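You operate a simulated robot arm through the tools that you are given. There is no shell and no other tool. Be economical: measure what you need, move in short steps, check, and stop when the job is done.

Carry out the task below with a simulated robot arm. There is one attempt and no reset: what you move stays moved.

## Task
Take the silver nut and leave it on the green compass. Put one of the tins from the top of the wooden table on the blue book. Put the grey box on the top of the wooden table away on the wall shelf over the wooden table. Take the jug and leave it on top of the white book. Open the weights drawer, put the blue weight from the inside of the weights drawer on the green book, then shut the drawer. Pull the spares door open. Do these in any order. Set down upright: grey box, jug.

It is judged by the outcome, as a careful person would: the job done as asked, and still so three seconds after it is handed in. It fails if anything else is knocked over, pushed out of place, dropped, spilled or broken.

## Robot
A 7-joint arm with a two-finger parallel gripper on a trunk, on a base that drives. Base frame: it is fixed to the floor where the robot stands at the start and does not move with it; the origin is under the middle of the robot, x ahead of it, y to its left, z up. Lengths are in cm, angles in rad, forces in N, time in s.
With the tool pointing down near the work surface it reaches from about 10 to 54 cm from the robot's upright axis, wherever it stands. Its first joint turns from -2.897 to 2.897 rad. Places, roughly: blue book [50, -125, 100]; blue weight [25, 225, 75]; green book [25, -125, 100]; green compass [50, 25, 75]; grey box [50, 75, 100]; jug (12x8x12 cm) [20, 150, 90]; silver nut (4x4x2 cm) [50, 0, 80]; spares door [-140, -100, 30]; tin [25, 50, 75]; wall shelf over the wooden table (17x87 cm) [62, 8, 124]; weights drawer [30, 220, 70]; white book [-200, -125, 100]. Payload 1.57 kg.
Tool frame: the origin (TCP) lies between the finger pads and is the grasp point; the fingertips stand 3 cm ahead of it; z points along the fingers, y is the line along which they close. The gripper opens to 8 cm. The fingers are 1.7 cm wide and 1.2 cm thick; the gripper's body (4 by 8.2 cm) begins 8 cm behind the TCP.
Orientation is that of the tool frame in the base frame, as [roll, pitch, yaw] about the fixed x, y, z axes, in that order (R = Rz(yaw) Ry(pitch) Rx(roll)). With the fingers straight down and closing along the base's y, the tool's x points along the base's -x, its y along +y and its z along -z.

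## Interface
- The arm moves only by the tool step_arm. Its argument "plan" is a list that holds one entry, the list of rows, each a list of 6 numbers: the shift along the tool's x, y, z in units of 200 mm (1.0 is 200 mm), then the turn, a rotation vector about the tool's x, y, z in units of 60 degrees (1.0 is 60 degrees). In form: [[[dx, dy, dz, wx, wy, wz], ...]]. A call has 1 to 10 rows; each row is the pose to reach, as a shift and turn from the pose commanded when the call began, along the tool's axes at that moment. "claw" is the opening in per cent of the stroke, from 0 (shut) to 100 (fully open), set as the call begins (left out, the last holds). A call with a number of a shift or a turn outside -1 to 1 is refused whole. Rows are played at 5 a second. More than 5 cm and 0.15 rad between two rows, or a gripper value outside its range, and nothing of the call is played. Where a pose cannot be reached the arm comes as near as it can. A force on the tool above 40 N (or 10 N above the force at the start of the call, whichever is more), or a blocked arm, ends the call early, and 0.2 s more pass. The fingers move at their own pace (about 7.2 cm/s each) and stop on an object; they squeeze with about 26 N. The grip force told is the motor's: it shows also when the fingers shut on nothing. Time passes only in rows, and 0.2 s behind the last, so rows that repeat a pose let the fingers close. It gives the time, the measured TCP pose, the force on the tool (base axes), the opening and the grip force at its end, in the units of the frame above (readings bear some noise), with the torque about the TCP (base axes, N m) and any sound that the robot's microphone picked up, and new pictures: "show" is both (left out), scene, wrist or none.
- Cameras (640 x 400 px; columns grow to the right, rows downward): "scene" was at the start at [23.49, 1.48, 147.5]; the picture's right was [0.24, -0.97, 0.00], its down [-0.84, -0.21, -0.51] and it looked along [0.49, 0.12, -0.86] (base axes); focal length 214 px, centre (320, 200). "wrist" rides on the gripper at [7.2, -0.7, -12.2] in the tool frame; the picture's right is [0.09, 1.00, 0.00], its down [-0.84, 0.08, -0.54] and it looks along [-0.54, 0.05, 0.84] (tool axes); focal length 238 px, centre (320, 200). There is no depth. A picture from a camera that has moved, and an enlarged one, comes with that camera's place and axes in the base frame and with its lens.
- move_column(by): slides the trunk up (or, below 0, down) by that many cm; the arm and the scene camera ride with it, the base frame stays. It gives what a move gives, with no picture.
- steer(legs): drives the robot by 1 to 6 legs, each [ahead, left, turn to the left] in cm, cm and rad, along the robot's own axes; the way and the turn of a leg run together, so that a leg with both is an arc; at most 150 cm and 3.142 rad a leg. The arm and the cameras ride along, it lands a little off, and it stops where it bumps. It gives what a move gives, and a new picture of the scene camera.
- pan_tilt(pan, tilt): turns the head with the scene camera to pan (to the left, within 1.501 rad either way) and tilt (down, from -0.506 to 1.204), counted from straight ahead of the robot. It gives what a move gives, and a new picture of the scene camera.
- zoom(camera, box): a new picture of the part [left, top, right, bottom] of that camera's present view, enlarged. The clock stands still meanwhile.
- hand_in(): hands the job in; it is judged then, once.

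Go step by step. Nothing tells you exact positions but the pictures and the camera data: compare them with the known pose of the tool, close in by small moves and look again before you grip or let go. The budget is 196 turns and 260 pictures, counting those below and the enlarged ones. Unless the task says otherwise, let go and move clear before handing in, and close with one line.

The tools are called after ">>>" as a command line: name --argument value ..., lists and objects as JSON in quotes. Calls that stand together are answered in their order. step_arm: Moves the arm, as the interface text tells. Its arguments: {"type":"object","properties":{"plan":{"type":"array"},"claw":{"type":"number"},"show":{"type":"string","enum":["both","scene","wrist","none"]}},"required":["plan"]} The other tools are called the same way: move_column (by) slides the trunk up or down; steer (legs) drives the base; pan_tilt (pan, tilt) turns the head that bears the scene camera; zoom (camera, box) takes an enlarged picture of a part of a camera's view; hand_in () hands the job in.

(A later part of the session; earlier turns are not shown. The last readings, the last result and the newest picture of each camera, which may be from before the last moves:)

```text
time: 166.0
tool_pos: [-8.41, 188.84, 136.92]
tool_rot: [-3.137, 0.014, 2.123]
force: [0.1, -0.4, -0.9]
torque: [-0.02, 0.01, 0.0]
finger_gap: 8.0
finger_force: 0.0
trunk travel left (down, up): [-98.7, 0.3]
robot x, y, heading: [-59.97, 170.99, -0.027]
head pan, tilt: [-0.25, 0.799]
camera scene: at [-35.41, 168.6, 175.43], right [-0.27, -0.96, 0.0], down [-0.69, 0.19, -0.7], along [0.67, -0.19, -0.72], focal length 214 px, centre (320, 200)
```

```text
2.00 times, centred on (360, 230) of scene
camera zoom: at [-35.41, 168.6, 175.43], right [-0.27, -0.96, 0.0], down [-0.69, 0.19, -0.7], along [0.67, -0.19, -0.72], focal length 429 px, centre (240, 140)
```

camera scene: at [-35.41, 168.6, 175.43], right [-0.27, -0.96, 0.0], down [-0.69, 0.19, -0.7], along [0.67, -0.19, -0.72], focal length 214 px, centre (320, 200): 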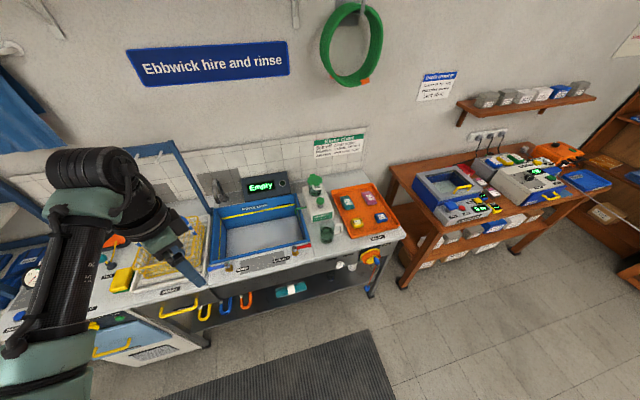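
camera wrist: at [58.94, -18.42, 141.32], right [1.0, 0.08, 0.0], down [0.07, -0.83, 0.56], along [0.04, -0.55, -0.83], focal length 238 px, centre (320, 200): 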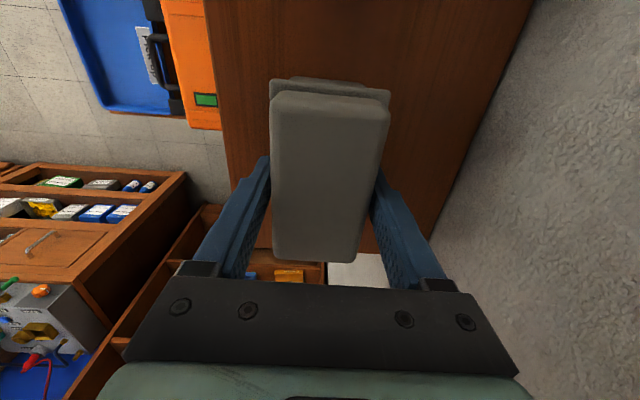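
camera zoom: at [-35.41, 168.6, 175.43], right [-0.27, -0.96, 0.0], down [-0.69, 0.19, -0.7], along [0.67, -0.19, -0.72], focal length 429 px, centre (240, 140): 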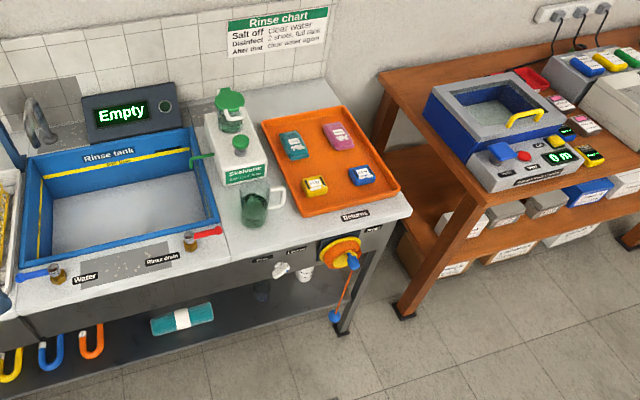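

The jug stands on the steel bench near (22,149), its handle to the right, in front of a dispenser. Driving so the hand is above it.

>>> steer --legs '[[0, -38, 0.025], [28, 0, 0]]'

>>> zoom --camera "wrist" --box '[0, 0, 640, 400]'

>>> pan_tilt --pan 0.4 --tilt 1.0

```text
time: 170.0
tool_pos: [17.83, 151.25, 136.86]
tool_rot: [-3.137, 0.012, 2.148]
force: [-0.4, 0.3, -0.6]
torque: [-0.03, -0.03, 0.02]
finger_gap: 8.02
finger_force: 0.0
trunk travel left (down, up): [-98.7, 0.3]
robot x, y, heading: [-33.35, 132.49, -0.002]
head pan, tilt: [-0.25, 0.799]
camera scene: at [-8.69, 130.47, 175.46], right [-0.25, -0.97, 0.0], down [-0.69, 0.18, -0.7], along [0.68, -0.17, -0.72], focal length 214 px, centre (320, 200)
```

scene: 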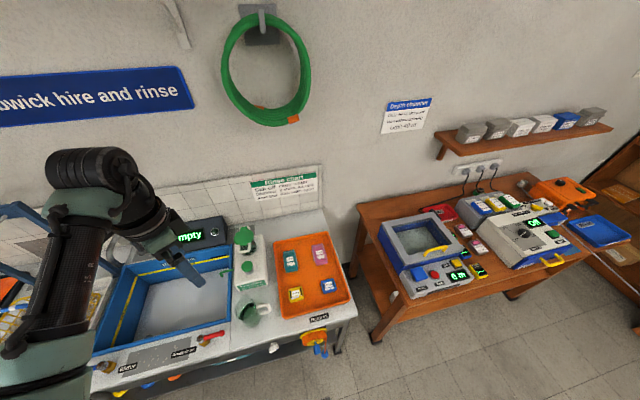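

```text
1.00 times, centred on (320, 200) of wrist (not enlarged: the box is as wide or as high as the picture)
camera zoom: at [13.36, 156.91, 148.98], right [0.78, 0.62, -0.01], down [0.52, -0.65, 0.55], along [0.34, -0.44, -0.83], focal length 238 px, centre (320, 200)
```

zoom: 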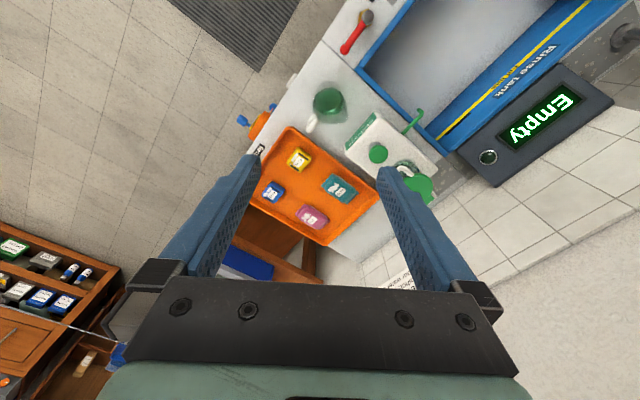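

```text
time: 171.0
tool_pos: [17.86, 151.3, 136.86]
tool_rot: [-3.137, 0.014, 2.149]
force: [0.6, 0.7, -0.5]
torque: [-0.01, -0.03, -0.01]
finger_gap: 8.0
finger_force: 0.0
trunk travel left (down, up): [-98.7, 0.3]
robot x, y, heading: [-33.35, 132.65, 0.002]
head pan, tilt: [0.4, 1.0]
camera scene: at [-9.98, 135.16, 173.93], right [0.39, -0.92, 0.0], down [-0.78, -0.33, -0.54], along [0.5, 0.21, -0.84], focal length 214 px, centre (320, 200)
```

scene: 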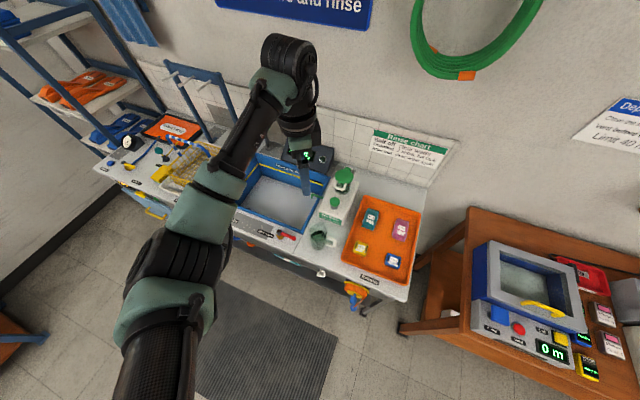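

>>> zoom --camera "wrist" --box '[260, 60, 420, 160]'

>>> zoom --camera "scene" --box '[270, 160, 430, 280]'

```text
4.00 times, centred on (340, 110) of wrist
camera zoom: at [13.44, 156.9, 148.95], right [0.78, 0.62, -0.01], down [0.52, -0.65, 0.55], along [0.34, -0.44, -0.83], focal length 953 px, centre (240, 560)
```

zoom: 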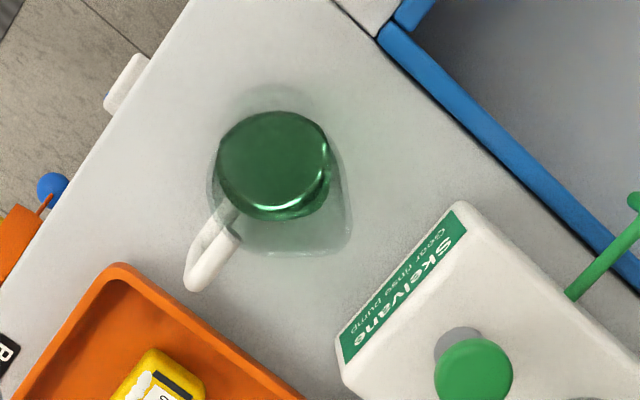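

```text
3.33 times, centred on (350, 220) of scene
camera zoom: at [-9.98, 135.16, 173.93], right [0.39, -0.92, 0.0], down [-0.78, -0.33, -0.54], along [0.5, 0.21, -0.84], focal length 715 px, centre (220, 133)
```

zoom: 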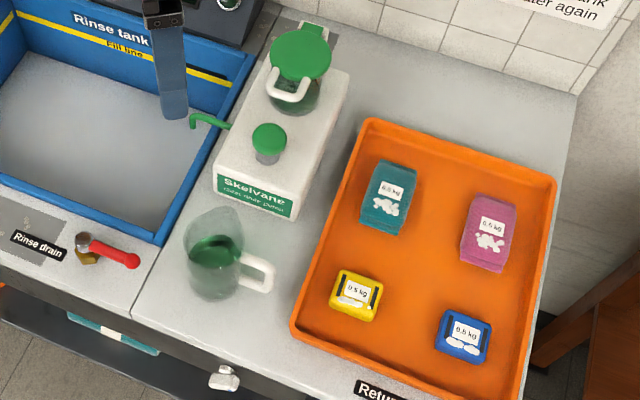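

The jug holds green liquid, so it must be kept level. I'll align the hand (closing along x) above it and lower to measure it precisely.

>>> steer --legs '[[10, 0, 0]]'

>>> step_arm --plan '[[[0.01, -0.075, 0, 0, 0, 0.142], [0.02, -0.15, 0, 0, 0, 0.284], [0.03, -0.225, 0, 0, 0, 0.426], [0.042, -0.3, 0, 0, 0, 0.568]]]' --show "none"

>>> move_column --by -22

>>> zoom --camera "wrist" --box '[160, 0, 480, 200]'

```text
time: 172.2
tool_pos: [27.57, 151.33, 136.91]
tool_rot: [-3.139, 0.015, 2.149]
force: [-1.2, 0.6, 0.6]
torque: [0.02, -0.01, -0.02]
finger_gap: 8.0
finger_force: 0.0
trunk travel left (down, up): [-98.7, 0.3]
robot x, y, heading: [-23.59, 132.32, 0.003]
head pan, tilt: [0.4, 1.0]
camera scene: at [-0.28, 135.18, 173.93], right [0.39, -0.92, 0.0], down [-0.77, -0.33, -0.54], along [0.5, 0.21, -0.84], focal length 214 px, centre (320, 200)
```

scene: 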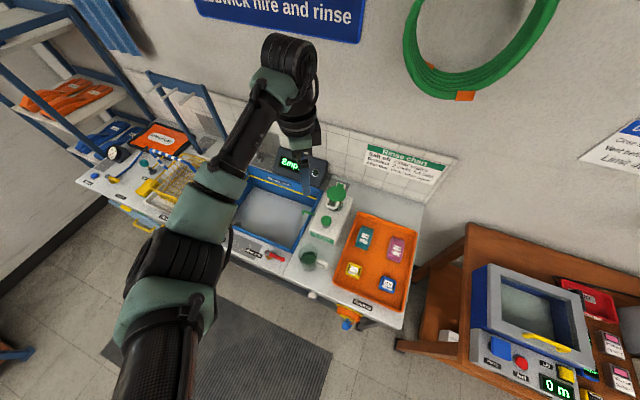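

```text
time: 173.2
tool_pos: [21.95, 148.62, 136.97]
tool_rot: [3.138, 0.013, 1.553]
force: [-0.2, -0.5, 0.0]
torque: [0.01, 0.0, -0.02]
finger_gap: 8.02
finger_force: 0.1
trunk travel left (down, up): [-98.7, 0.3]
robot x, y, heading: [-23.74, 132.58, 0.003]
head pan, tilt: [0.4, 1.0]
```

```text
time: 175.5
tool_pos: [22.23, 148.57, 114.92]
tool_rot: [3.139, 0.015, 1.556]
force: [0.0, 1.1, -0.2]
torque: [0.02, -0.01, 0.01]
finger_gap: 8.01
finger_force: 0.1
trunk travel left (down, up): [-76.7, 22.3]
robot x, y, heading: [-23.4, 132.88, 0.002]
head pan, tilt: [0.4, 1.0]
```

```text
2.00 times, centred on (320, 100) of wrist
camera zoom: at [21.68, 155.82, 126.97], right [1.0, 0.08, 0.0], down [0.06, -0.83, 0.55], along [0.04, -0.55, -0.83], focal length 477 px, centre (320, 400)
```

zoom: 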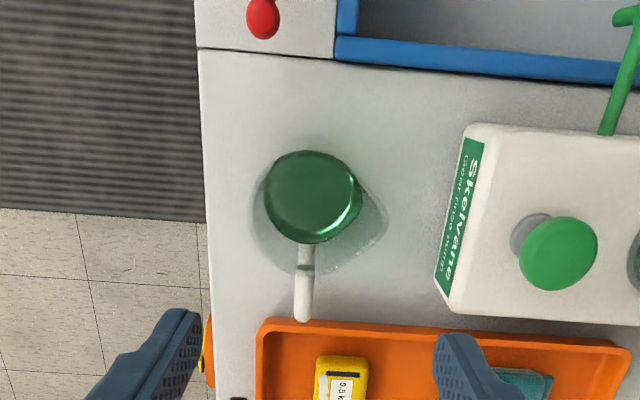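

The jug's spout points +x and handle −y; the round body is ≈7.4 cm, just fitting the 8 cm jaws. I'll turn the closing axis ~55° so the fingers miss both spout and handle, and centre over it.

>>> step_arm --plan '[[[0.01, -0.005, 0.03, 0, 0, -0.13], [0.02, -0.01, 0.06, 0, 0, -0.26], [0.03, -0.015, 0.09, 0, 0, -0.39], [0.04, -0.02, 0.12, 0, 0, -0.52], [0.05, -0.03, 0.15, 0, 0, -0.65], [0.05, -0.032, 0.18, 0, 0, -0.78], [0.05, -0.032, 0.2, 0, 0, -0.917]]]' --show "none"

>>> zoom --camera "wrist" --box '[160, 20, 480, 220]'

```text
time: 177.1
tool_pos: [21.62, 149.58, 110.92]
tool_rot: [-3.132, 0.011, 2.517]
force: [-1.0, -0.5, -0.2]
torque: [-0.01, 0.02, -0.03]
finger_gap: 8.0
finger_force: 0.1
trunk travel left (down, up): [-76.7, 22.3]
robot x, y, heading: [-23.52, 132.48, -0.002]
head pan, tilt: [0.4, 1.0]
```

```text
2.00 times, centred on (320, 120) of wrist
camera zoom: at [15.38, 153.21, 122.98], right [0.51, 0.86, -0.01], down [0.72, -0.42, 0.55], along [0.47, -0.29, -0.83], focal length 477 px, centre (320, 360)
```

zoom: 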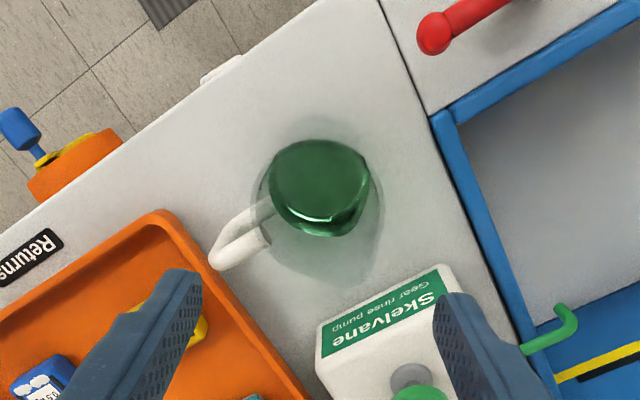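

Closing axis is between spout and handle. Lowering further to just above the rim to check centring.

>>> step_arm --plan '[[[0, -0.004, 0.15, 0, 0, 0], [-0.005, -0.008, 0.3, 0, 0, 0], [-0.005, -0.008, 0.36, 0, 0, 0], [-0.005, -0.008, 0.36, 0, 0, 0]]]' --show "none"

>>> zoom --camera "wrist" --box '[160, 50, 480, 250]'

```text
time: 178.1
tool_pos: [21.57, 149.36, 103.64]
tool_rot: [-3.133, 0.01, 2.514]
force: [0.6, 1.1, 0.0]
torque: [0.04, 0.02, 0.0]
finger_gap: 8.0
finger_force: 0.1
trunk travel left (down, up): [-76.7, 22.3]
robot x, y, heading: [-23.77, 132.15, -0.001]
head pan, tilt: [0.4, 1.0]
```

```text
2.00 times, centred on (320, 150) of wrist
camera zoom: at [15.39, 152.96, 115.74], right [0.51, 0.86, -0.01], down [0.72, -0.42, 0.55], along [0.47, -0.29, -0.83], focal length 477 px, centre (320, 300)
```

zoom: 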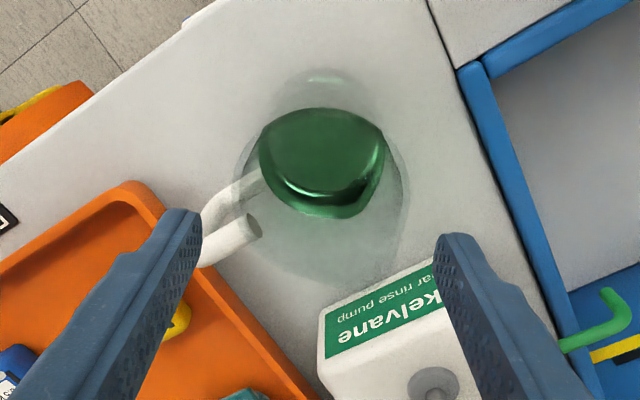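

Centred, handle clear of the left finger. Lowering until the tips are about at the rim.

>>> step_arm --plan '[[[0, 0, 0.07, 0, 0, 0], [0, 0, 0.14, 0, 0, 0], [0, 0, 0.2, 0, 0, 0], [0, 0, 0.2, 0, 0, 0]]]' --show "none"

>>> zoom --camera "wrist" --box '[160, 50, 480, 250]'

```text
time: 179.1
tool_pos: [21.63, 149.31, 99.54]
tool_rot: [-3.133, 0.012, 2.516]
force: [-0.5, -0.8, 0.0]
torque: [-0.01, -0.01, 0.0]
finger_gap: 8.0
finger_force: 0.0
trunk travel left (down, up): [-76.7, 22.3]
robot x, y, heading: [-23.72, 132.71, -0.001]
head pan, tilt: [0.4, 1.0]
```

```text
2.00 times, centred on (320, 150) of wrist
camera zoom: at [15.44, 152.91, 111.77], right [0.51, 0.86, -0.01], down [0.72, -0.42, 0.55], along [0.47, -0.29, -0.83], focal length 477 px, centre (320, 300)
```

zoom: 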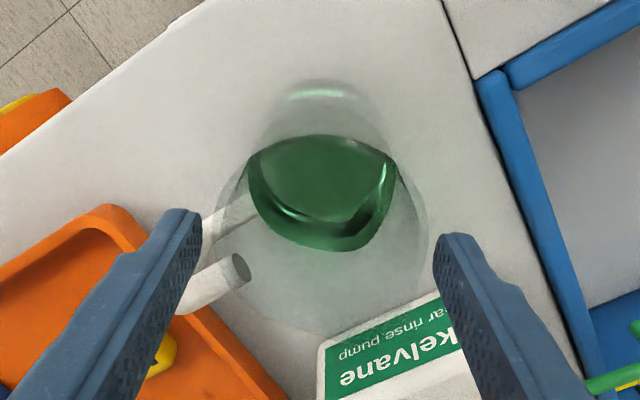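

Tips straddle the rim with a small margin on both sides. Continuing down gently.

>>> step_arm --plan '[[[0, 0.004, 0.04, 0, 0, 0], [0, 0.005, 0.08, 0, 0, 0], [0, 0.005, 0.12, 0, 0, 0], [0, 0.005, 0.16, 0, 0, 0], [0, 0.005, 0.16, 0, 0, 0]]]' --show "none"

>>> zoom --camera "wrist" --box '[160, 50, 480, 250]'

```text
time: 180.3
tool_pos: [21.68, 149.14, 96.4]
tool_rot: [-3.131, 0.013, 2.515]
force: [-1.1, 0.1, -0.5]
torque: [0.03, 0.01, 0.02]
finger_gap: 8.0
finger_force: 0.0
trunk travel left (down, up): [-76.7, 22.3]
robot x, y, heading: [-23.54, 132.4, 0.001]
head pan, tilt: [0.4, 1.0]
```

```text
2.00 times, centred on (320, 150) of wrist
camera zoom: at [15.48, 152.89, 108.55], right [0.51, 0.86, -0.01], down [0.72, -0.42, 0.55], along [0.47, -0.29, -0.84], focal length 477 px, centre (320, 300)
```

zoom: 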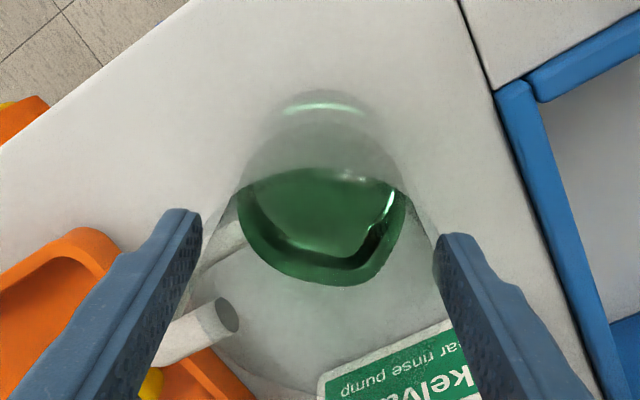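

No contact. Another 3.5 cm, then close.

>>> step_arm --plan '[[[0, 0, 0.05, 0, 0, 0], [0, 0, 0.1, 0, 0, 0], [0, 0, 0.15, 0, 0, 0], [0, 0, 0.18, 0, 0, 0], [0, 0, 0.18, 0, 0, 0]]]' --show "none"

>>> step_arm --plan '[[[0, 0, 0, 0, 0, 0], [0, 0, 0, 0, 0, 0], [0, 0, 0, 0, 0, 0]]]' --claw 0 --show "wrist"

```text
time: 181.5
tool_pos: [21.65, 149.21, 92.93]
tool_rot: [-3.132, 0.011, 2.516]
force: [0.9, -0.3, 0.3]
torque: [-0.02, -0.01, -0.02]
finger_gap: 7.97
finger_force: 0.0
trunk travel left (down, up): [-76.7, 22.3]
robot x, y, heading: [-23.63, 133.06, -0.004]
head pan, tilt: [0.4, 1.0]
```

```text
time: 182.3
tool_pos: [21.7, 149.22, 92.78]
tool_rot: [-3.132, 0.013, 2.517]
force: [0.3, -0.5, -0.3]
torque: [0.02, 0.01, -0.01]
finger_gap: 7.06
finger_force: 26.1
trunk travel left (down, up): [-76.7, 22.3]
robot x, y, heading: [-23.52, 132.67, -0.0]
head pan, tilt: [0.4, 1.0]
camera wrist: at [15.44, 152.82, 104.97], right [0.51, 0.86, -0.01], down [0.72, -0.42, 0.55], along [0.47, -0.29, -0.83], focal length 238 px, centre (320, 200)
```

wrist: 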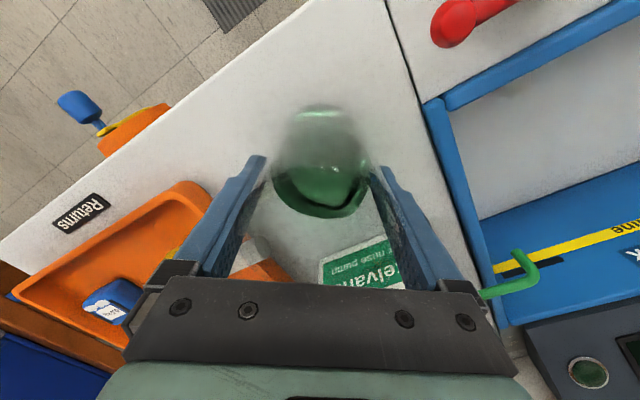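

Jug gripped (7.06 cm). Lifting by trunk.

>>> move_column --by 20

>>> steer --legs '[[-20, 0, 0]]'

>>> zoom --camera "wrist" --box '[0, 0, 640, 400]'

```text
time: 184.5
tool_pos: [21.58, 149.07, 112.82]
tool_rot: [-3.13, 0.01, 2.515]
force: [-0.4, 0.1, -2.4]
torque: [0.0, 0.01, 0.07]
finger_gap: 7.04
finger_force: 26.4
trunk travel left (down, up): [-96.7, 2.3]
robot x, y, heading: [-23.53, 132.45, 0.001]
head pan, tilt: [0.4, 1.0]
```

```text
time: 186.1
tool_pos: [1.8, 149.18, 112.69]
tool_rot: [-3.133, 0.011, 2.516]
force: [-0.7, 0.1, -3.6]
torque: [0.04, 0.01, 0.02]
finger_gap: 7.04
finger_force: 26.1
trunk travel left (down, up): [-96.7, 2.3]
robot x, y, heading: [-43.47, 132.33, -0.002]
head pan, tilt: [0.4, 1.0]
camera scene: at [-19.96, 135.18, 171.89], right [0.39, -0.92, 0.0], down [-0.78, -0.33, -0.54], along [0.5, 0.21, -0.84], focal length 214 px, centre (320, 200)
```

scene: 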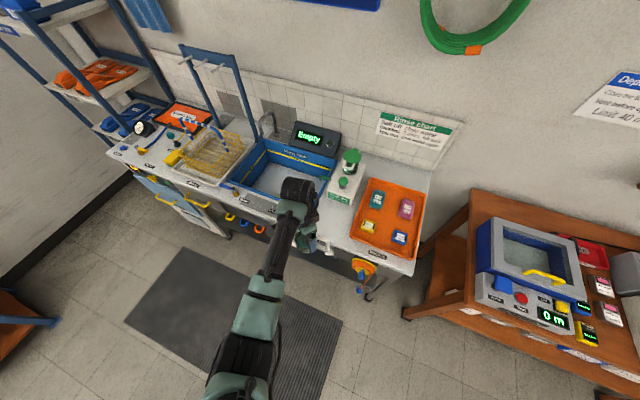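

```text
1.00 times, centred on (320, 200) of wrist (not enlarged: the box is as wide or as high as the picture)
camera zoom: at [-4.4, 152.8, 124.94], right [0.51, 0.86, -0.01], down [0.72, -0.42, 0.55], along [0.47, -0.29, -0.84], focal length 238 px, centre (320, 200)
```

zoom: 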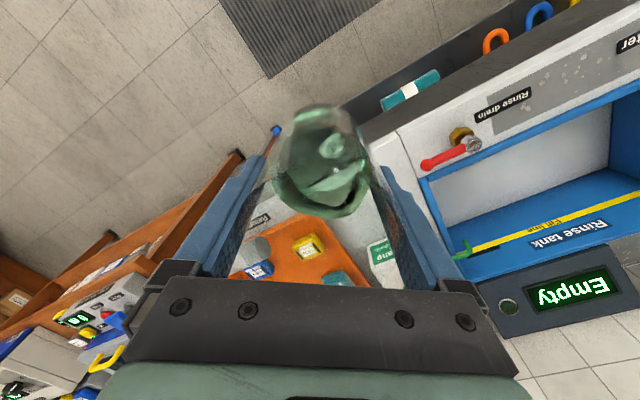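

Jug secure. Now I'll turn toward the far benches and look for the white book.

>>> steer --legs '[[-22, 0, 0], [0, 0, -1.571], [60, 0, 0]]'

>>> pan_tilt --pan -0.6 --tilt 0.5

```text
time: 194.5
tool_pos: [-45.21, 28.59, 112.98]
tool_rot: [-3.133, 0.008, 0.978]
force: [-0.5, -0.3, -2.0]
torque: [0.01, 0.03, 0.0]
finger_gap: 7.02
finger_force: 25.9
trunk travel left (down, up): [-96.7, 2.3]
robot x, y, heading: [-62.98, 72.83, -1.537]
head pan, tilt: [0.4, 1.0]
camera scene: at [-59.64, 49.68, 171.92], right [-0.91, -0.42, 0.0], down [-0.35, 0.76, -0.54], along [0.23, -0.49, -0.84], focal length 214 px, centre (320, 200)
```

scene: 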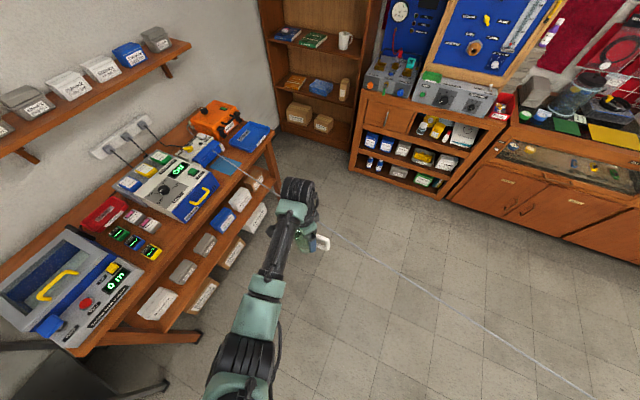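

```text
time: 195.7
tool_pos: [-45.02, 28.43, 112.81]
tool_rot: [-3.131, 0.011, 0.977]
force: [0.0, -0.8, -3.0]
torque: [-0.01, 0.0, 0.02]
finger_gap: 7.01
finger_force: 26.0
trunk travel left (down, up): [-96.7, 2.3]
robot x, y, heading: [-63.51, 73.15, -1.542]
head pan, tilt: [-0.6, 0.499]
camera scene: at [-67.43, 48.25, 176.01], right [-0.84, 0.54, 0.0], down [0.26, 0.4, -0.88], along [-0.47, -0.74, -0.48], focal length 214 px, centre (320, 200)
```

scene: 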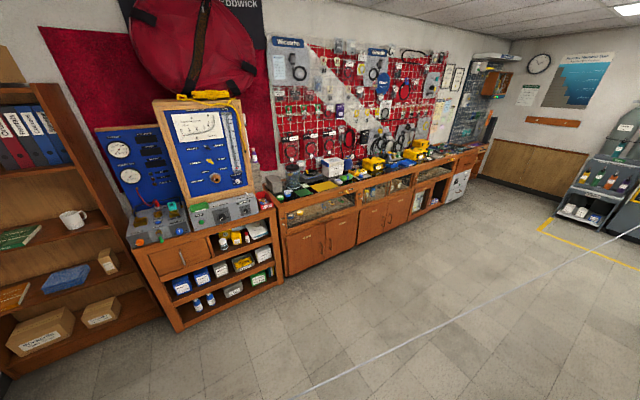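

>>> zoom --camera "scene" --box '[220, 120, 500, 295]'

>>> steer --legs '[[0, -60, -0.03]]'

>>> zoom --camera "scene" --box '[60, 120, 380, 320]'

```text
2.29 times, centred on (360, 208) of scene
camera zoom: at [-67.43, 48.25, 176.01], right [-0.84, 0.54, 0.0], down [0.26, 0.4, -0.88], along [-0.47, -0.74, -0.48], focal length 490 px, centre (229, 183)
```

zoom: 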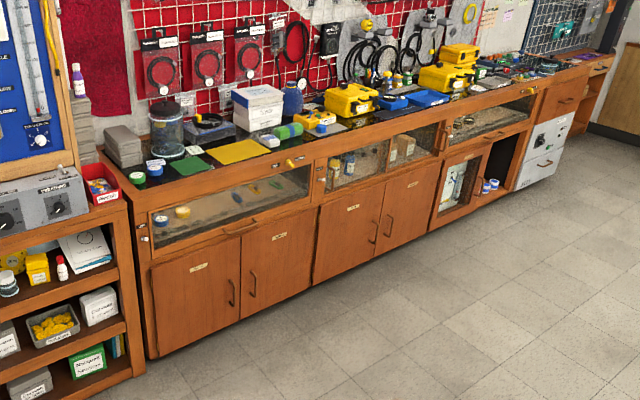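

```text
time: 199.1
tool_pos: [-105.47, 26.67, 112.8]
tool_rot: [-3.132, 0.01, 0.962]
force: [-0.3, 0.1, -2.4]
torque: [0.01, -0.03, 0.01]
finger_gap: 7.02
finger_force: 25.9
trunk travel left (down, up): [-96.7, 2.3]
robot x, y, heading: [-122.89, 72.01, -1.552]
head pan, tilt: [-0.6, 0.499]
camera scene: at [-127.53, 46.82, 176.02], right [-0.83, 0.55, 0.0], down [0.26, 0.4, -0.88], along [-0.48, -0.73, -0.48], focal length 214 px, centre (320, 200)
```

scene: 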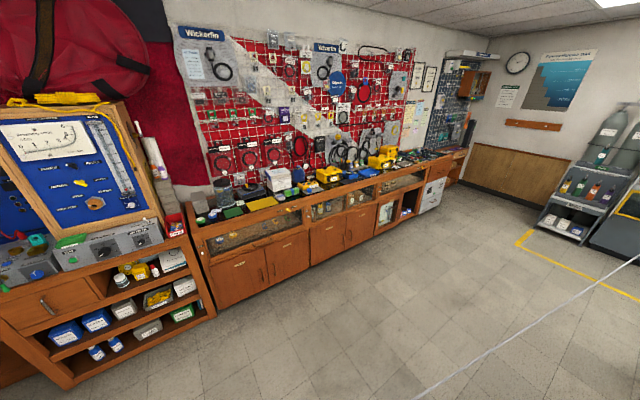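

```text
2.00 times, centred on (220, 220) of scene
camera zoom: at [-127.53, 46.82, 176.02], right [-0.83, 0.55, 0.0], down [0.26, 0.4, -0.88], along [-0.48, -0.73, -0.48], focal length 429 px, centre (520, 160)
```

zoom: 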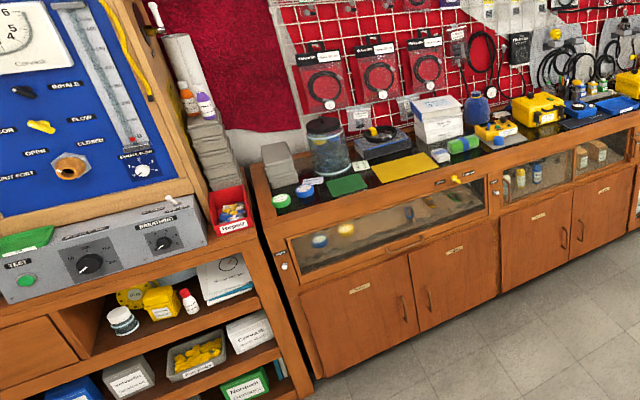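

A white block lies on the counter near (-190,-112). Driving closer to identify it, keeping the jug well away.

>>> steer --legs '[[55, -60, -0.02]]'

>>> pan_tilt --pan 0.0 --tilt 0.6

>>> zoom --camera "scene" --box '[200, 100, 480, 275]'

```text
time: 203.4
tool_pos: [-165.54, -28.57, 112.89]
tool_rot: [-3.132, 0.013, 0.939]
force: [0.1, 0.0, -2.8]
torque: [0.0, 0.01, -0.04]
finger_gap: 7.0
finger_force: 26.5
trunk travel left (down, up): [-96.7, 2.3]
robot x, y, heading: [-181.75, 16.64, -1.573]
head pan, tilt: [-0.6, 0.499]
camera scene: at [-187.16, -7.98, 176.03], right [-0.82, 0.57, 0.0], down [0.27, 0.39, -0.88], along [-0.5, -0.72, -0.48], focal length 214 px, centre (320, 200)
```

scene: 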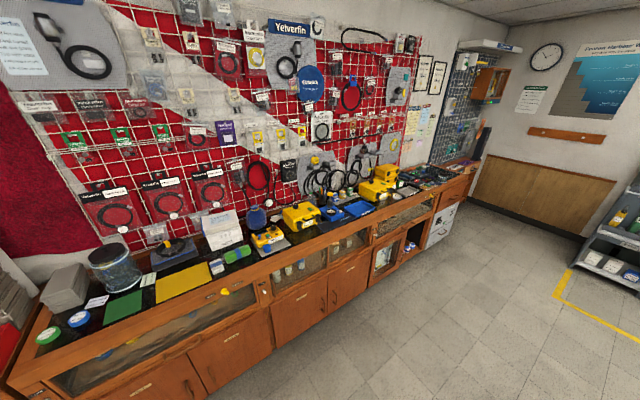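

```text
time: 204.4
tool_pos: [-165.59, -28.43, 112.72]
tool_rot: [-3.131, 0.011, 0.938]
force: [0.1, -0.6, -3.3]
torque: [-0.01, 0.0, -0.01]
finger_gap: 7.04
finger_force: 26.0
trunk travel left (down, up): [-96.7, 2.3]
robot x, y, heading: [-181.89, 16.52, -1.573]
head pan, tilt: [0.0, 0.6]
camera scene: at [-182.05, -9.35, 175.11], right [-1.0, 0.01, 0.0], down [0.0, 0.56, -0.83], along [0.0, -0.83, -0.56], focal length 214 px, centre (320, 200)
```

scene: 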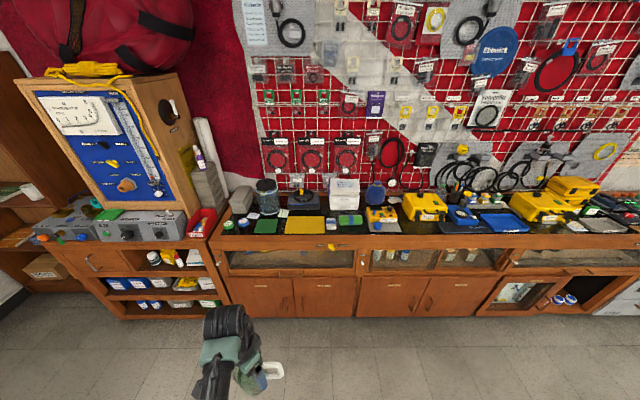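

```text
2.29 times, centred on (340, 188) of scene
camera zoom: at [-182.05, -9.35, 175.11], right [-1.0, 0.01, 0.0], down [0.0, 0.56, -0.83], along [0.0, -0.83, -0.56], focal length 490 px, centre (274, 229)
```

zoom: 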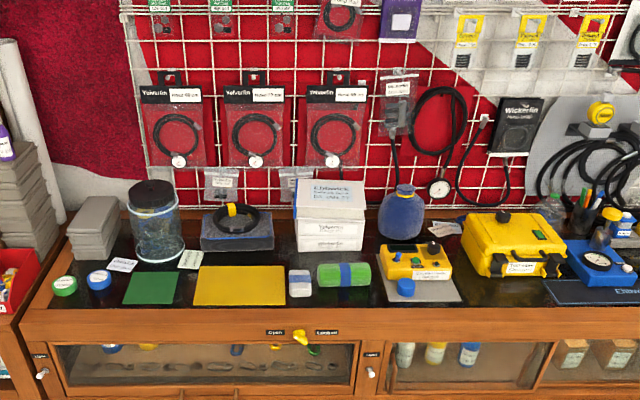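

>>> zoom --camera "scene" --box '[290, 160, 400, 230]'

>>> zoom --camera "scene" --box '[180, 150, 300, 320]'

```text
5.71 times, centred on (345, 195) of scene
camera zoom: at [-182.05, -9.35, 175.11], right [-1.0, 0.01, 0.0], down [0.0, 0.56, -0.83], along [0.0, -0.83, -0.56], focal length 1226 px, centre (177, 229)
```

zoom: 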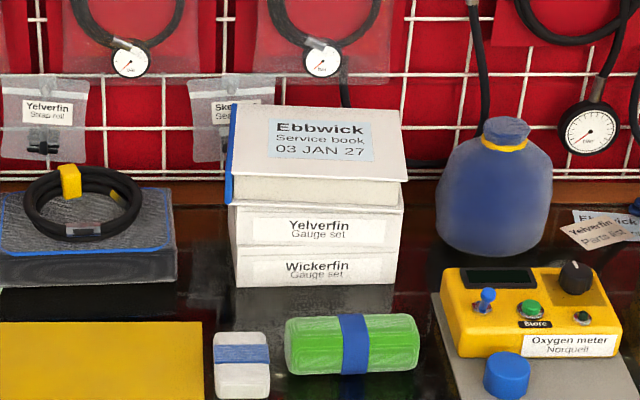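

```text
2.35 times, centred on (240, 235) of scene
camera zoom: at [-182.05, -9.35, 175.11], right [-1.0, 0.01, 0.0], down [0.0, 0.56, -0.83], along [0.0, -0.83, -0.56], focal length 505 px, centre (508, 118)
```

zoom: 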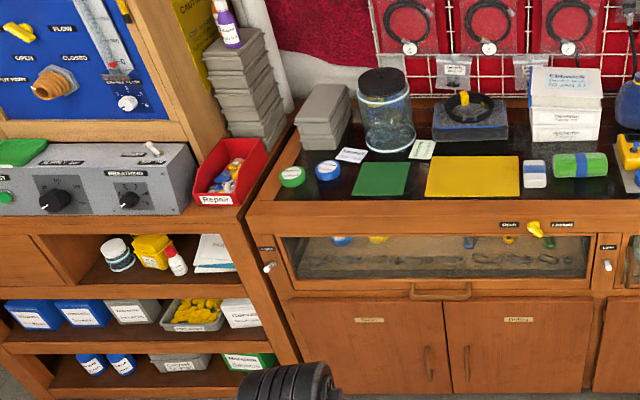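

The white "Service book" lies on top of two gauge boxes near x≈-199. I'll raise the jug a bit, drive in front of it and re-measure.

>>> step_arm --plan '[[[0, 0, -0.1, 0, 0, 0], [0, 0, -0.2, 0, 0, 0], [0, 0, -0.3, 0, 0, 0], [0, 0, -0.4, 0, 0, 0], [0, 0, -0.5, 0, 0, 0]]]' --show "none"

>>> steer --legs '[[0, -33, 0], [50, 0, 0]]'

>>> zoom --camera "scene" --box '[160, 100, 480, 300]'

>>> zoom --camera "wrist" --box '[0, 0, 640, 400]'

```text
time: 205.6
tool_pos: [-165.28, -28.66, 122.88]
tool_rot: [-3.13, 0.01, 0.939]
force: [0.0, -0.4, -3.8]
torque: [-0.01, -0.04, 0.02]
finger_gap: 7.06
finger_force: 25.9
trunk travel left (down, up): [-96.7, 2.3]
robot x, y, heading: [-181.73, 16.79, -1.572]
head pan, tilt: [0.0, 0.6]
```

```text
time: 210.3
tool_pos: [-198.04, -78.51, 122.92]
tool_rot: [-3.134, 0.01, 0.941]
force: [-0.5, -0.4, -2.3]
torque: [0.01, -0.03, 0.01]
finger_gap: 6.99
finger_force: 25.5
trunk travel left (down, up): [-96.7, 2.3]
robot x, y, heading: [-214.34, -33.08, -1.573]
head pan, tilt: [0.0, 0.6]
camera scene: at [-214.69, -59.09, 175.12], right [-1.0, 0.0, 0.0], down [0.0, 0.56, -0.83], along [0.0, -0.83, -0.56], focal length 214 px, centre (320, 200)
```

scene: 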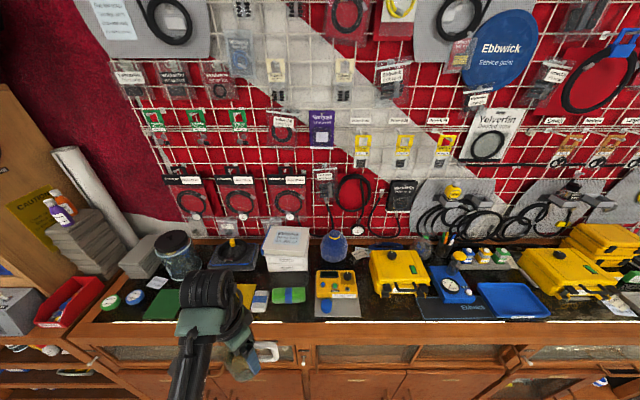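

```text
2.00 times, centred on (320, 200) of scene
camera zoom: at [-214.69, -59.09, 175.12], right [-1.0, 0.0, 0.0], down [0.0, 0.56, -0.83], along [0.0, -0.83, -0.56], focal length 429 px, centre (320, 200)
```

zoom: 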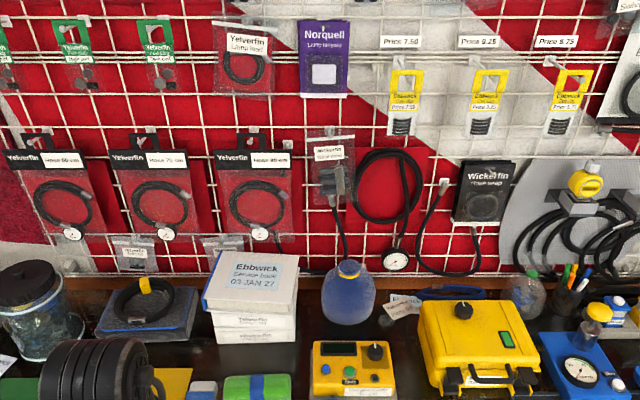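

```text
1.00 times, centred on (320, 200) of wrist (not enlarged: the box is as wide or as high as the picture)
camera zoom: at [-194.07, -72.32, 135.05], right [0.86, -0.51, -0.01], down [-0.42, -0.72, 0.55], along [-0.29, -0.47, -0.83], focal length 238 px, centre (320, 200)
```

zoom: 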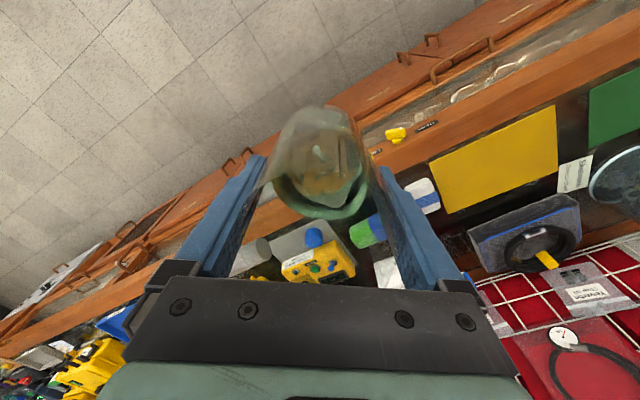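

Triangulated: white book top ≈(-199,-127,106). Driving in 42 cm with the jug bottom at ≈114.

>>> steer --legs '[[30, 0, 0]]'

>>> zoom --camera "wrist" --box '[0, 0, 640, 400]'

>>> zoom --camera "scene" --box '[160, 200, 480, 400]'

```text
time: 212.4
tool_pos: [-198.23, -108.32, 122.88]
tool_rot: [-3.134, 0.01, 0.937]
force: [0.6, 0.0, -2.6]
torque: [-0.02, 0.02, -0.01]
finger_gap: 7.02
finger_force: 25.8
trunk travel left (down, up): [-96.7, 2.3]
robot x, y, heading: [-214.97, -63.13, -1.574]
head pan, tilt: [0.0, 0.6]
camera scene: at [-214.87, -89.02, 175.13], right [-1.0, 0.0, 0.0], down [0.0, 0.56, -0.83], along [0.0, -0.83, -0.56], focal length 214 px, centre (320, 200)
```

scene: 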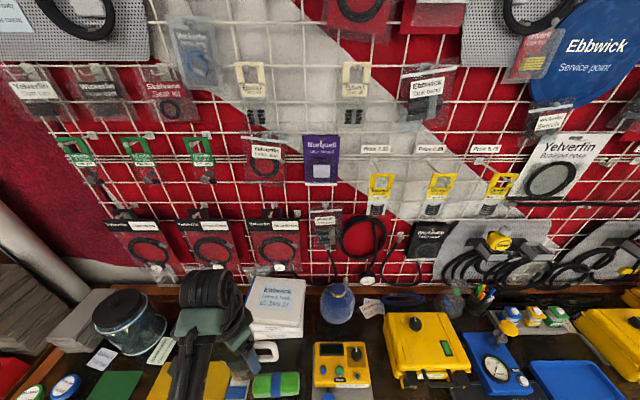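

```text
1.00 times, centred on (320, 200) of wrist (not enlarged: the box is as wide or as high as the picture)
camera zoom: at [-194.3, -102.33, 135.06], right [0.86, -0.51, -0.01], down [-0.42, -0.72, 0.55], along [-0.29, -0.47, -0.83], focal length 238 px, centre (320, 200)
```

zoom: 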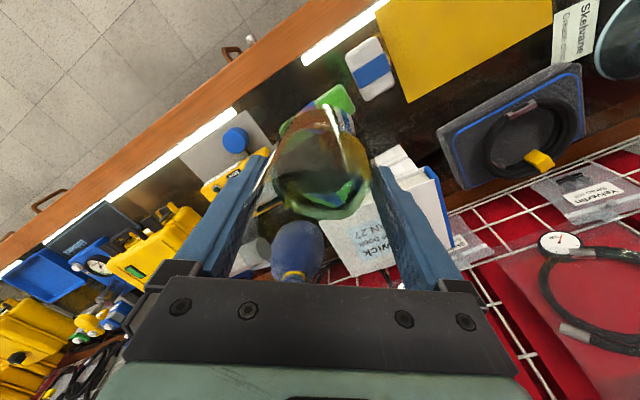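

```text
2.00 times, centred on (320, 300) of scene
camera zoom: at [-214.87, -89.02, 175.13], right [-1.0, 0.0, 0.0], down [0.0, 0.56, -0.83], along [0.0, -0.83, -0.56], focal length 429 px, centre (320, 0)
```

zoom: 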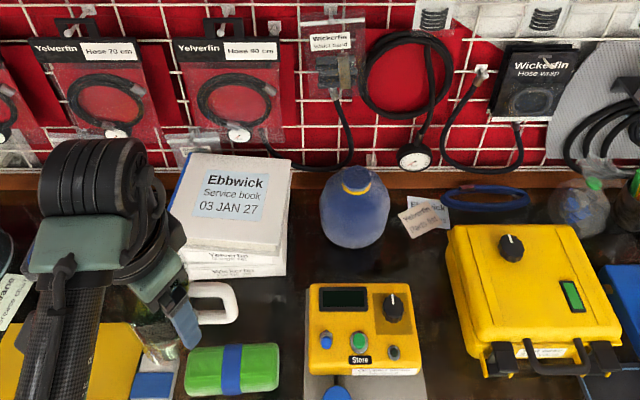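

Book centre ≈(-199,-130,104). Driving forward further until near the counter.

>>> steer --legs '[[16, 0, 0]]'

>>> zoom --camera "wrist" --box '[0, 0, 640, 400]'

```text
time: 213.8
tool_pos: [-198.05, -124.09, 123.04]
tool_rot: [-3.132, 0.011, 0.943]
force: [0.8, -0.7, -2.4]
torque: [-0.01, 0.01, 0.05]
finger_gap: 7.03
finger_force: 26.4
trunk travel left (down, up): [-96.7, 2.3]
robot x, y, heading: [-214.73, -78.74, -1.577]
head pan, tilt: [0.0, 0.6]
camera scene: at [-214.84, -104.76, 175.15], right [-1.0, 0.0, 0.0], down [0.0, 0.56, -0.83], along [0.0, -0.83, -0.56], focal length 214 px, centre (320, 200)
```

scene: 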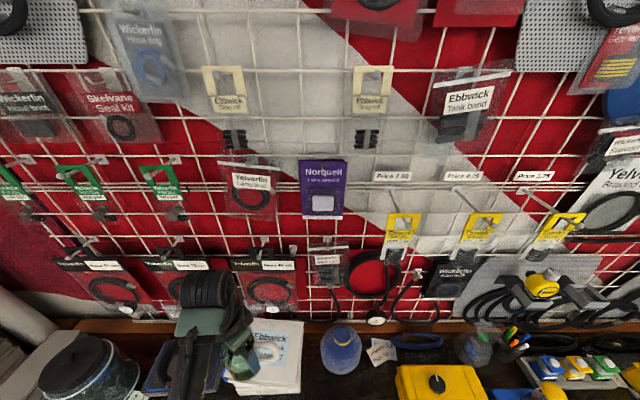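

```text
1.00 times, centred on (320, 200) of wrist (not enlarged: the box is as wide or as high as the picture)
camera zoom: at [-194.21, -118.03, 135.09], right [0.86, -0.51, -0.01], down [-0.42, -0.72, 0.55], along [-0.29, -0.47, -0.83], focal length 238 px, centre (320, 200)
```

zoom: 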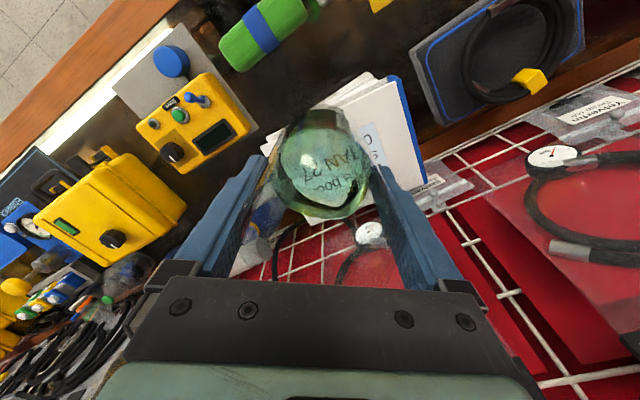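

The book spans roughly x −208…−190, y −124…−141. Extending the jug 7.5 cm further in to its middle.

>>> step_arm --plan '[[[-0.11, 0.063, 0, 0, 0, 0], [-0.22, 0.125, 0, 0, 0, 0], [-0.327, 0.188, 0, 0, 0, 0], [-0.327, 0.188, 0, 0, 0, 0]]]' --show "both"

```text
time: 214.8
tool_pos: [-198.91, -131.8, 123.17]
tool_rot: [-3.132, 0.01, 0.942]
force: [0.1, 0.2, -1.6]
torque: [-0.01, 0.0, 0.0]
finger_gap: 7.02
finger_force: 25.8
trunk travel left (down, up): [-96.7, 2.3]
robot x, y, heading: [-214.89, -78.9, -1.571]
head pan, tilt: [0.0, 0.6]
camera scene: at [-214.83, -104.89, 175.13], right [-1.0, 0.0, 0.0], down [0.0, 0.56, -0.83], along [0.0, -0.83, -0.56], focal length 214 px, centre (320, 200)
camera wrist: at [-194.98, -125.71, 135.25], right [0.86, -0.51, -0.01], down [-0.42, -0.72, 0.55], along [-0.29, -0.47, -0.83], focal length 238 px, centre (320, 200)
```

scene: 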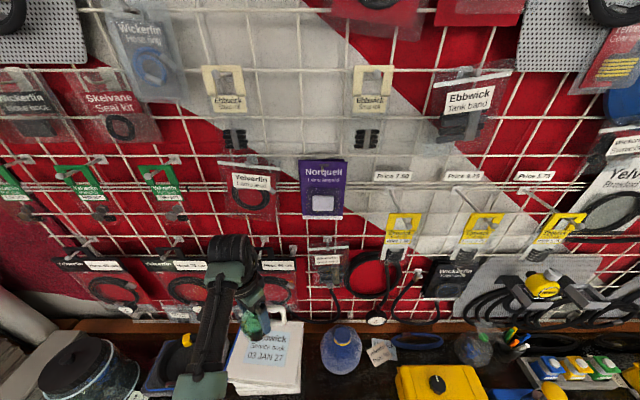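
wrist: 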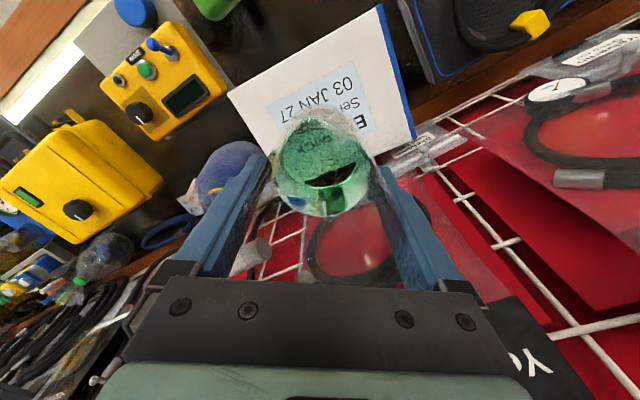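

Jug is over the book's centre. Lowering 7 cm by trunk, then in small steps to contact.

>>> move_column --by -7

>>> step_arm --plan '[[[0, 0, 0.03, 0, 0, 0], [0, 0, 0.06, 0, 0, 0], [0, 0, 0.09, 0, 0, 0], [0, 0, 0.12, 0, 0, 0]]]' --show "both"

```text
time: 215.9
tool_pos: [-198.96, -131.75, 116.14]
tool_rot: [-3.131, 0.011, 0.944]
force: [0.0, -0.3, -3.0]
torque: [0.01, -0.04, 0.02]
finger_gap: 7.01
finger_force: 25.9
trunk travel left (down, up): [-89.7, 9.3]
robot x, y, heading: [-214.93, -78.66, -1.568]
head pan, tilt: [0.0, 0.6]
```

```text
time: 216.9
tool_pos: [-198.93, -131.86, 113.78]
tool_rot: [-3.13, 0.012, 0.942]
force: [-0.4, 0.0, -2.6]
torque: [0.0, -0.02, -0.01]
finger_gap: 7.03
finger_force: 26.2
trunk travel left (down, up): [-89.7, 9.3]
robot x, y, heading: [-214.44, -78.72, -1.57]
head pan, tilt: [0.0, 0.6]
camera scene: at [-214.84, -105.0, 168.11], right [-1.0, 0.0, 0.0], down [0.0, 0.57, -0.82], along [0.0, -0.82, -0.57], focal length 214 px, centre (320, 200)
camera wrist: at [-195.0, -125.77, 125.79], right [0.86, -0.51, -0.01], down [-0.42, -0.72, 0.55], along [-0.29, -0.47, -0.84], focal length 238 px, centre (320, 200)
```

scene: 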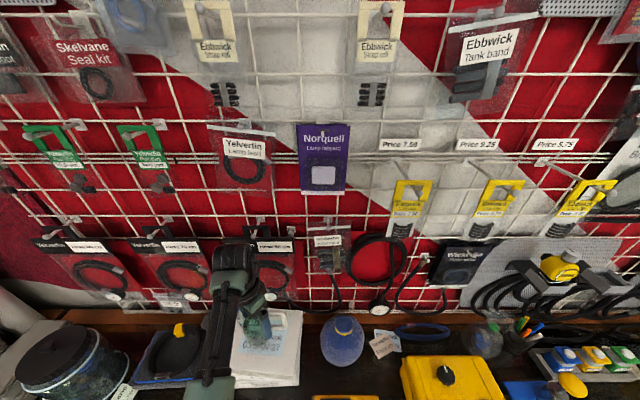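
wrist: 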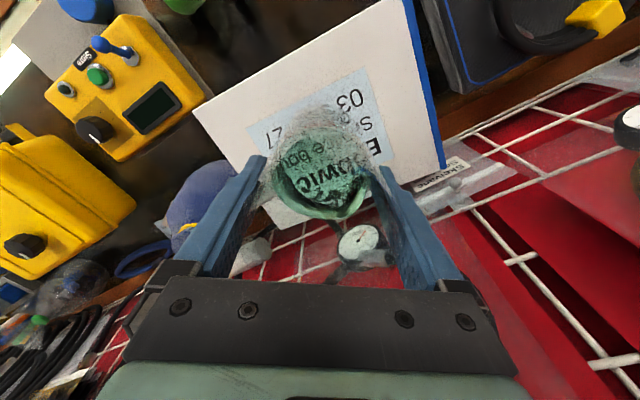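

>>> step_arm --plan '[[[0, 0, 0.02, 0, 0, 0], [0, 0, 0.04, 0, 0, 0], [0, 0, 0.06, 0, 0, 0]]]' --show "none"

```text
time: 217.7
tool_pos: [-198.97, -131.77, 112.34]
tool_rot: [-3.132, 0.011, 0.942]
force: [0.0, 0.8, -2.9]
torque: [-0.02, -0.01, -0.02]
finger_gap: 7.01
finger_force: 25.5
trunk travel left (down, up): [-89.7, 9.3]
robot x, y, heading: [-214.72, -79.17, -1.575]
head pan, tilt: [0.0, 0.6]
```

>>> step_arm --plan '[[[0, 0, 0.015, 0, 0, 0], [0, 0, 0.03, 0, 0, 0], [0, 0, 0.045, 0, 0, 0]]]' --show "wrist"

```text
time: 218.5
tool_pos: [-198.97, -131.8, 111.63]
tool_rot: [-3.131, 0.011, 0.944]
force: [0.0, 0.7, -2.7]
torque: [0.02, -0.03, -0.04]
finger_gap: 7.01
finger_force: 26.0
trunk travel left (down, up): [-89.7, 9.3]
robot x, y, heading: [-214.81, -78.97, -1.575]
head pan, tilt: [0.0, 0.6]
camera wrist: at [-195.05, -125.79, 123.71], right [0.86, -0.51, -0.01], down [-0.42, -0.72, 0.55], along [-0.29, -0.47, -0.84], focal length 238 px, centre (320, 200)
```

wrist: 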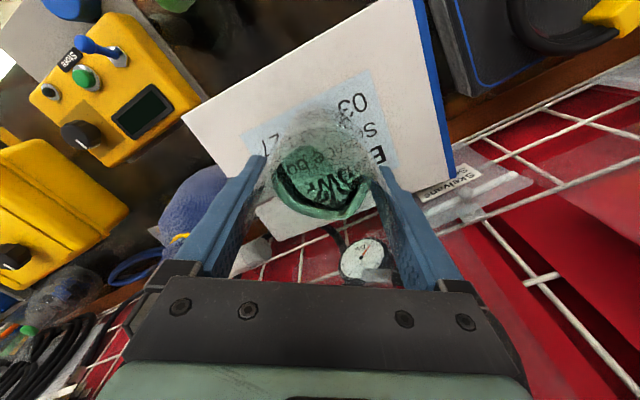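

>>> step_arm --plan '[[[0, 0, 0.015, 0, 0, 0], [0, 0, 0.03, 0, 0, 0], [0, 0, 0.045, 0, 0, 0], [0, 0, 0.06, 0, 0, 0]]]' --show "none"

```text
time: 219.5
tool_pos: [-199.09, -131.93, 110.36]
tool_rot: [-3.13, 0.011, 0.942]
force: [0.2, -0.6, -3.8]
torque: [0.03, -0.01, -0.01]
finger_gap: 7.0
finger_force: 26.6
trunk travel left (down, up): [-89.7, 9.3]
robot x, y, heading: [-214.64, -79.15, -1.574]
head pan, tilt: [0.0, 0.6]
```

>>> step_arm --plan '[[[0, 0, 0.015, 0, 0, 0], [0, 0, 0.03, 0, 0, 0], [0, 0, 0.045, 0, 0, 0], [0, 0, 0.06, 0, 0, 0]]]' --show "wrist"

```text
time: 220.5
tool_pos: [-198.97, -131.91, 109.48]
tool_rot: [-3.134, 0.014, 0.943]
force: [-0.3, -3.0, 18.3]
torque: [0.01, -0.14, -0.05]
finger_gap: 6.98
finger_force: 26.0
trunk travel left (down, up): [-89.7, 9.3]
robot x, y, heading: [-214.68, -78.86, -1.576]
head pan, tilt: [0.0, 0.6]
camera wrist: at [-195.09, -125.74, 121.57], right [0.86, -0.51, -0.01], down [-0.42, -0.72, 0.55], along [-0.29, -0.47, -0.83], focal length 238 px, centre (320, 200)
```

wrist: 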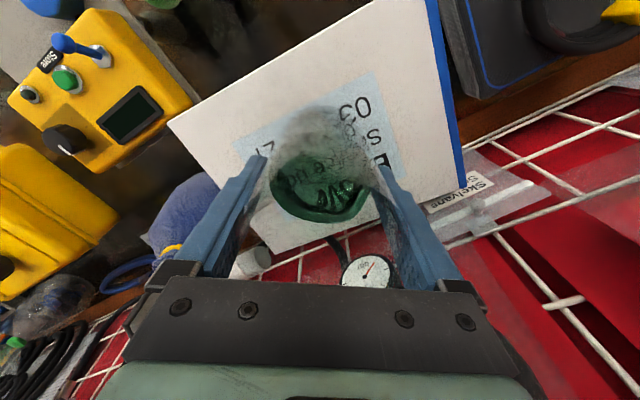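

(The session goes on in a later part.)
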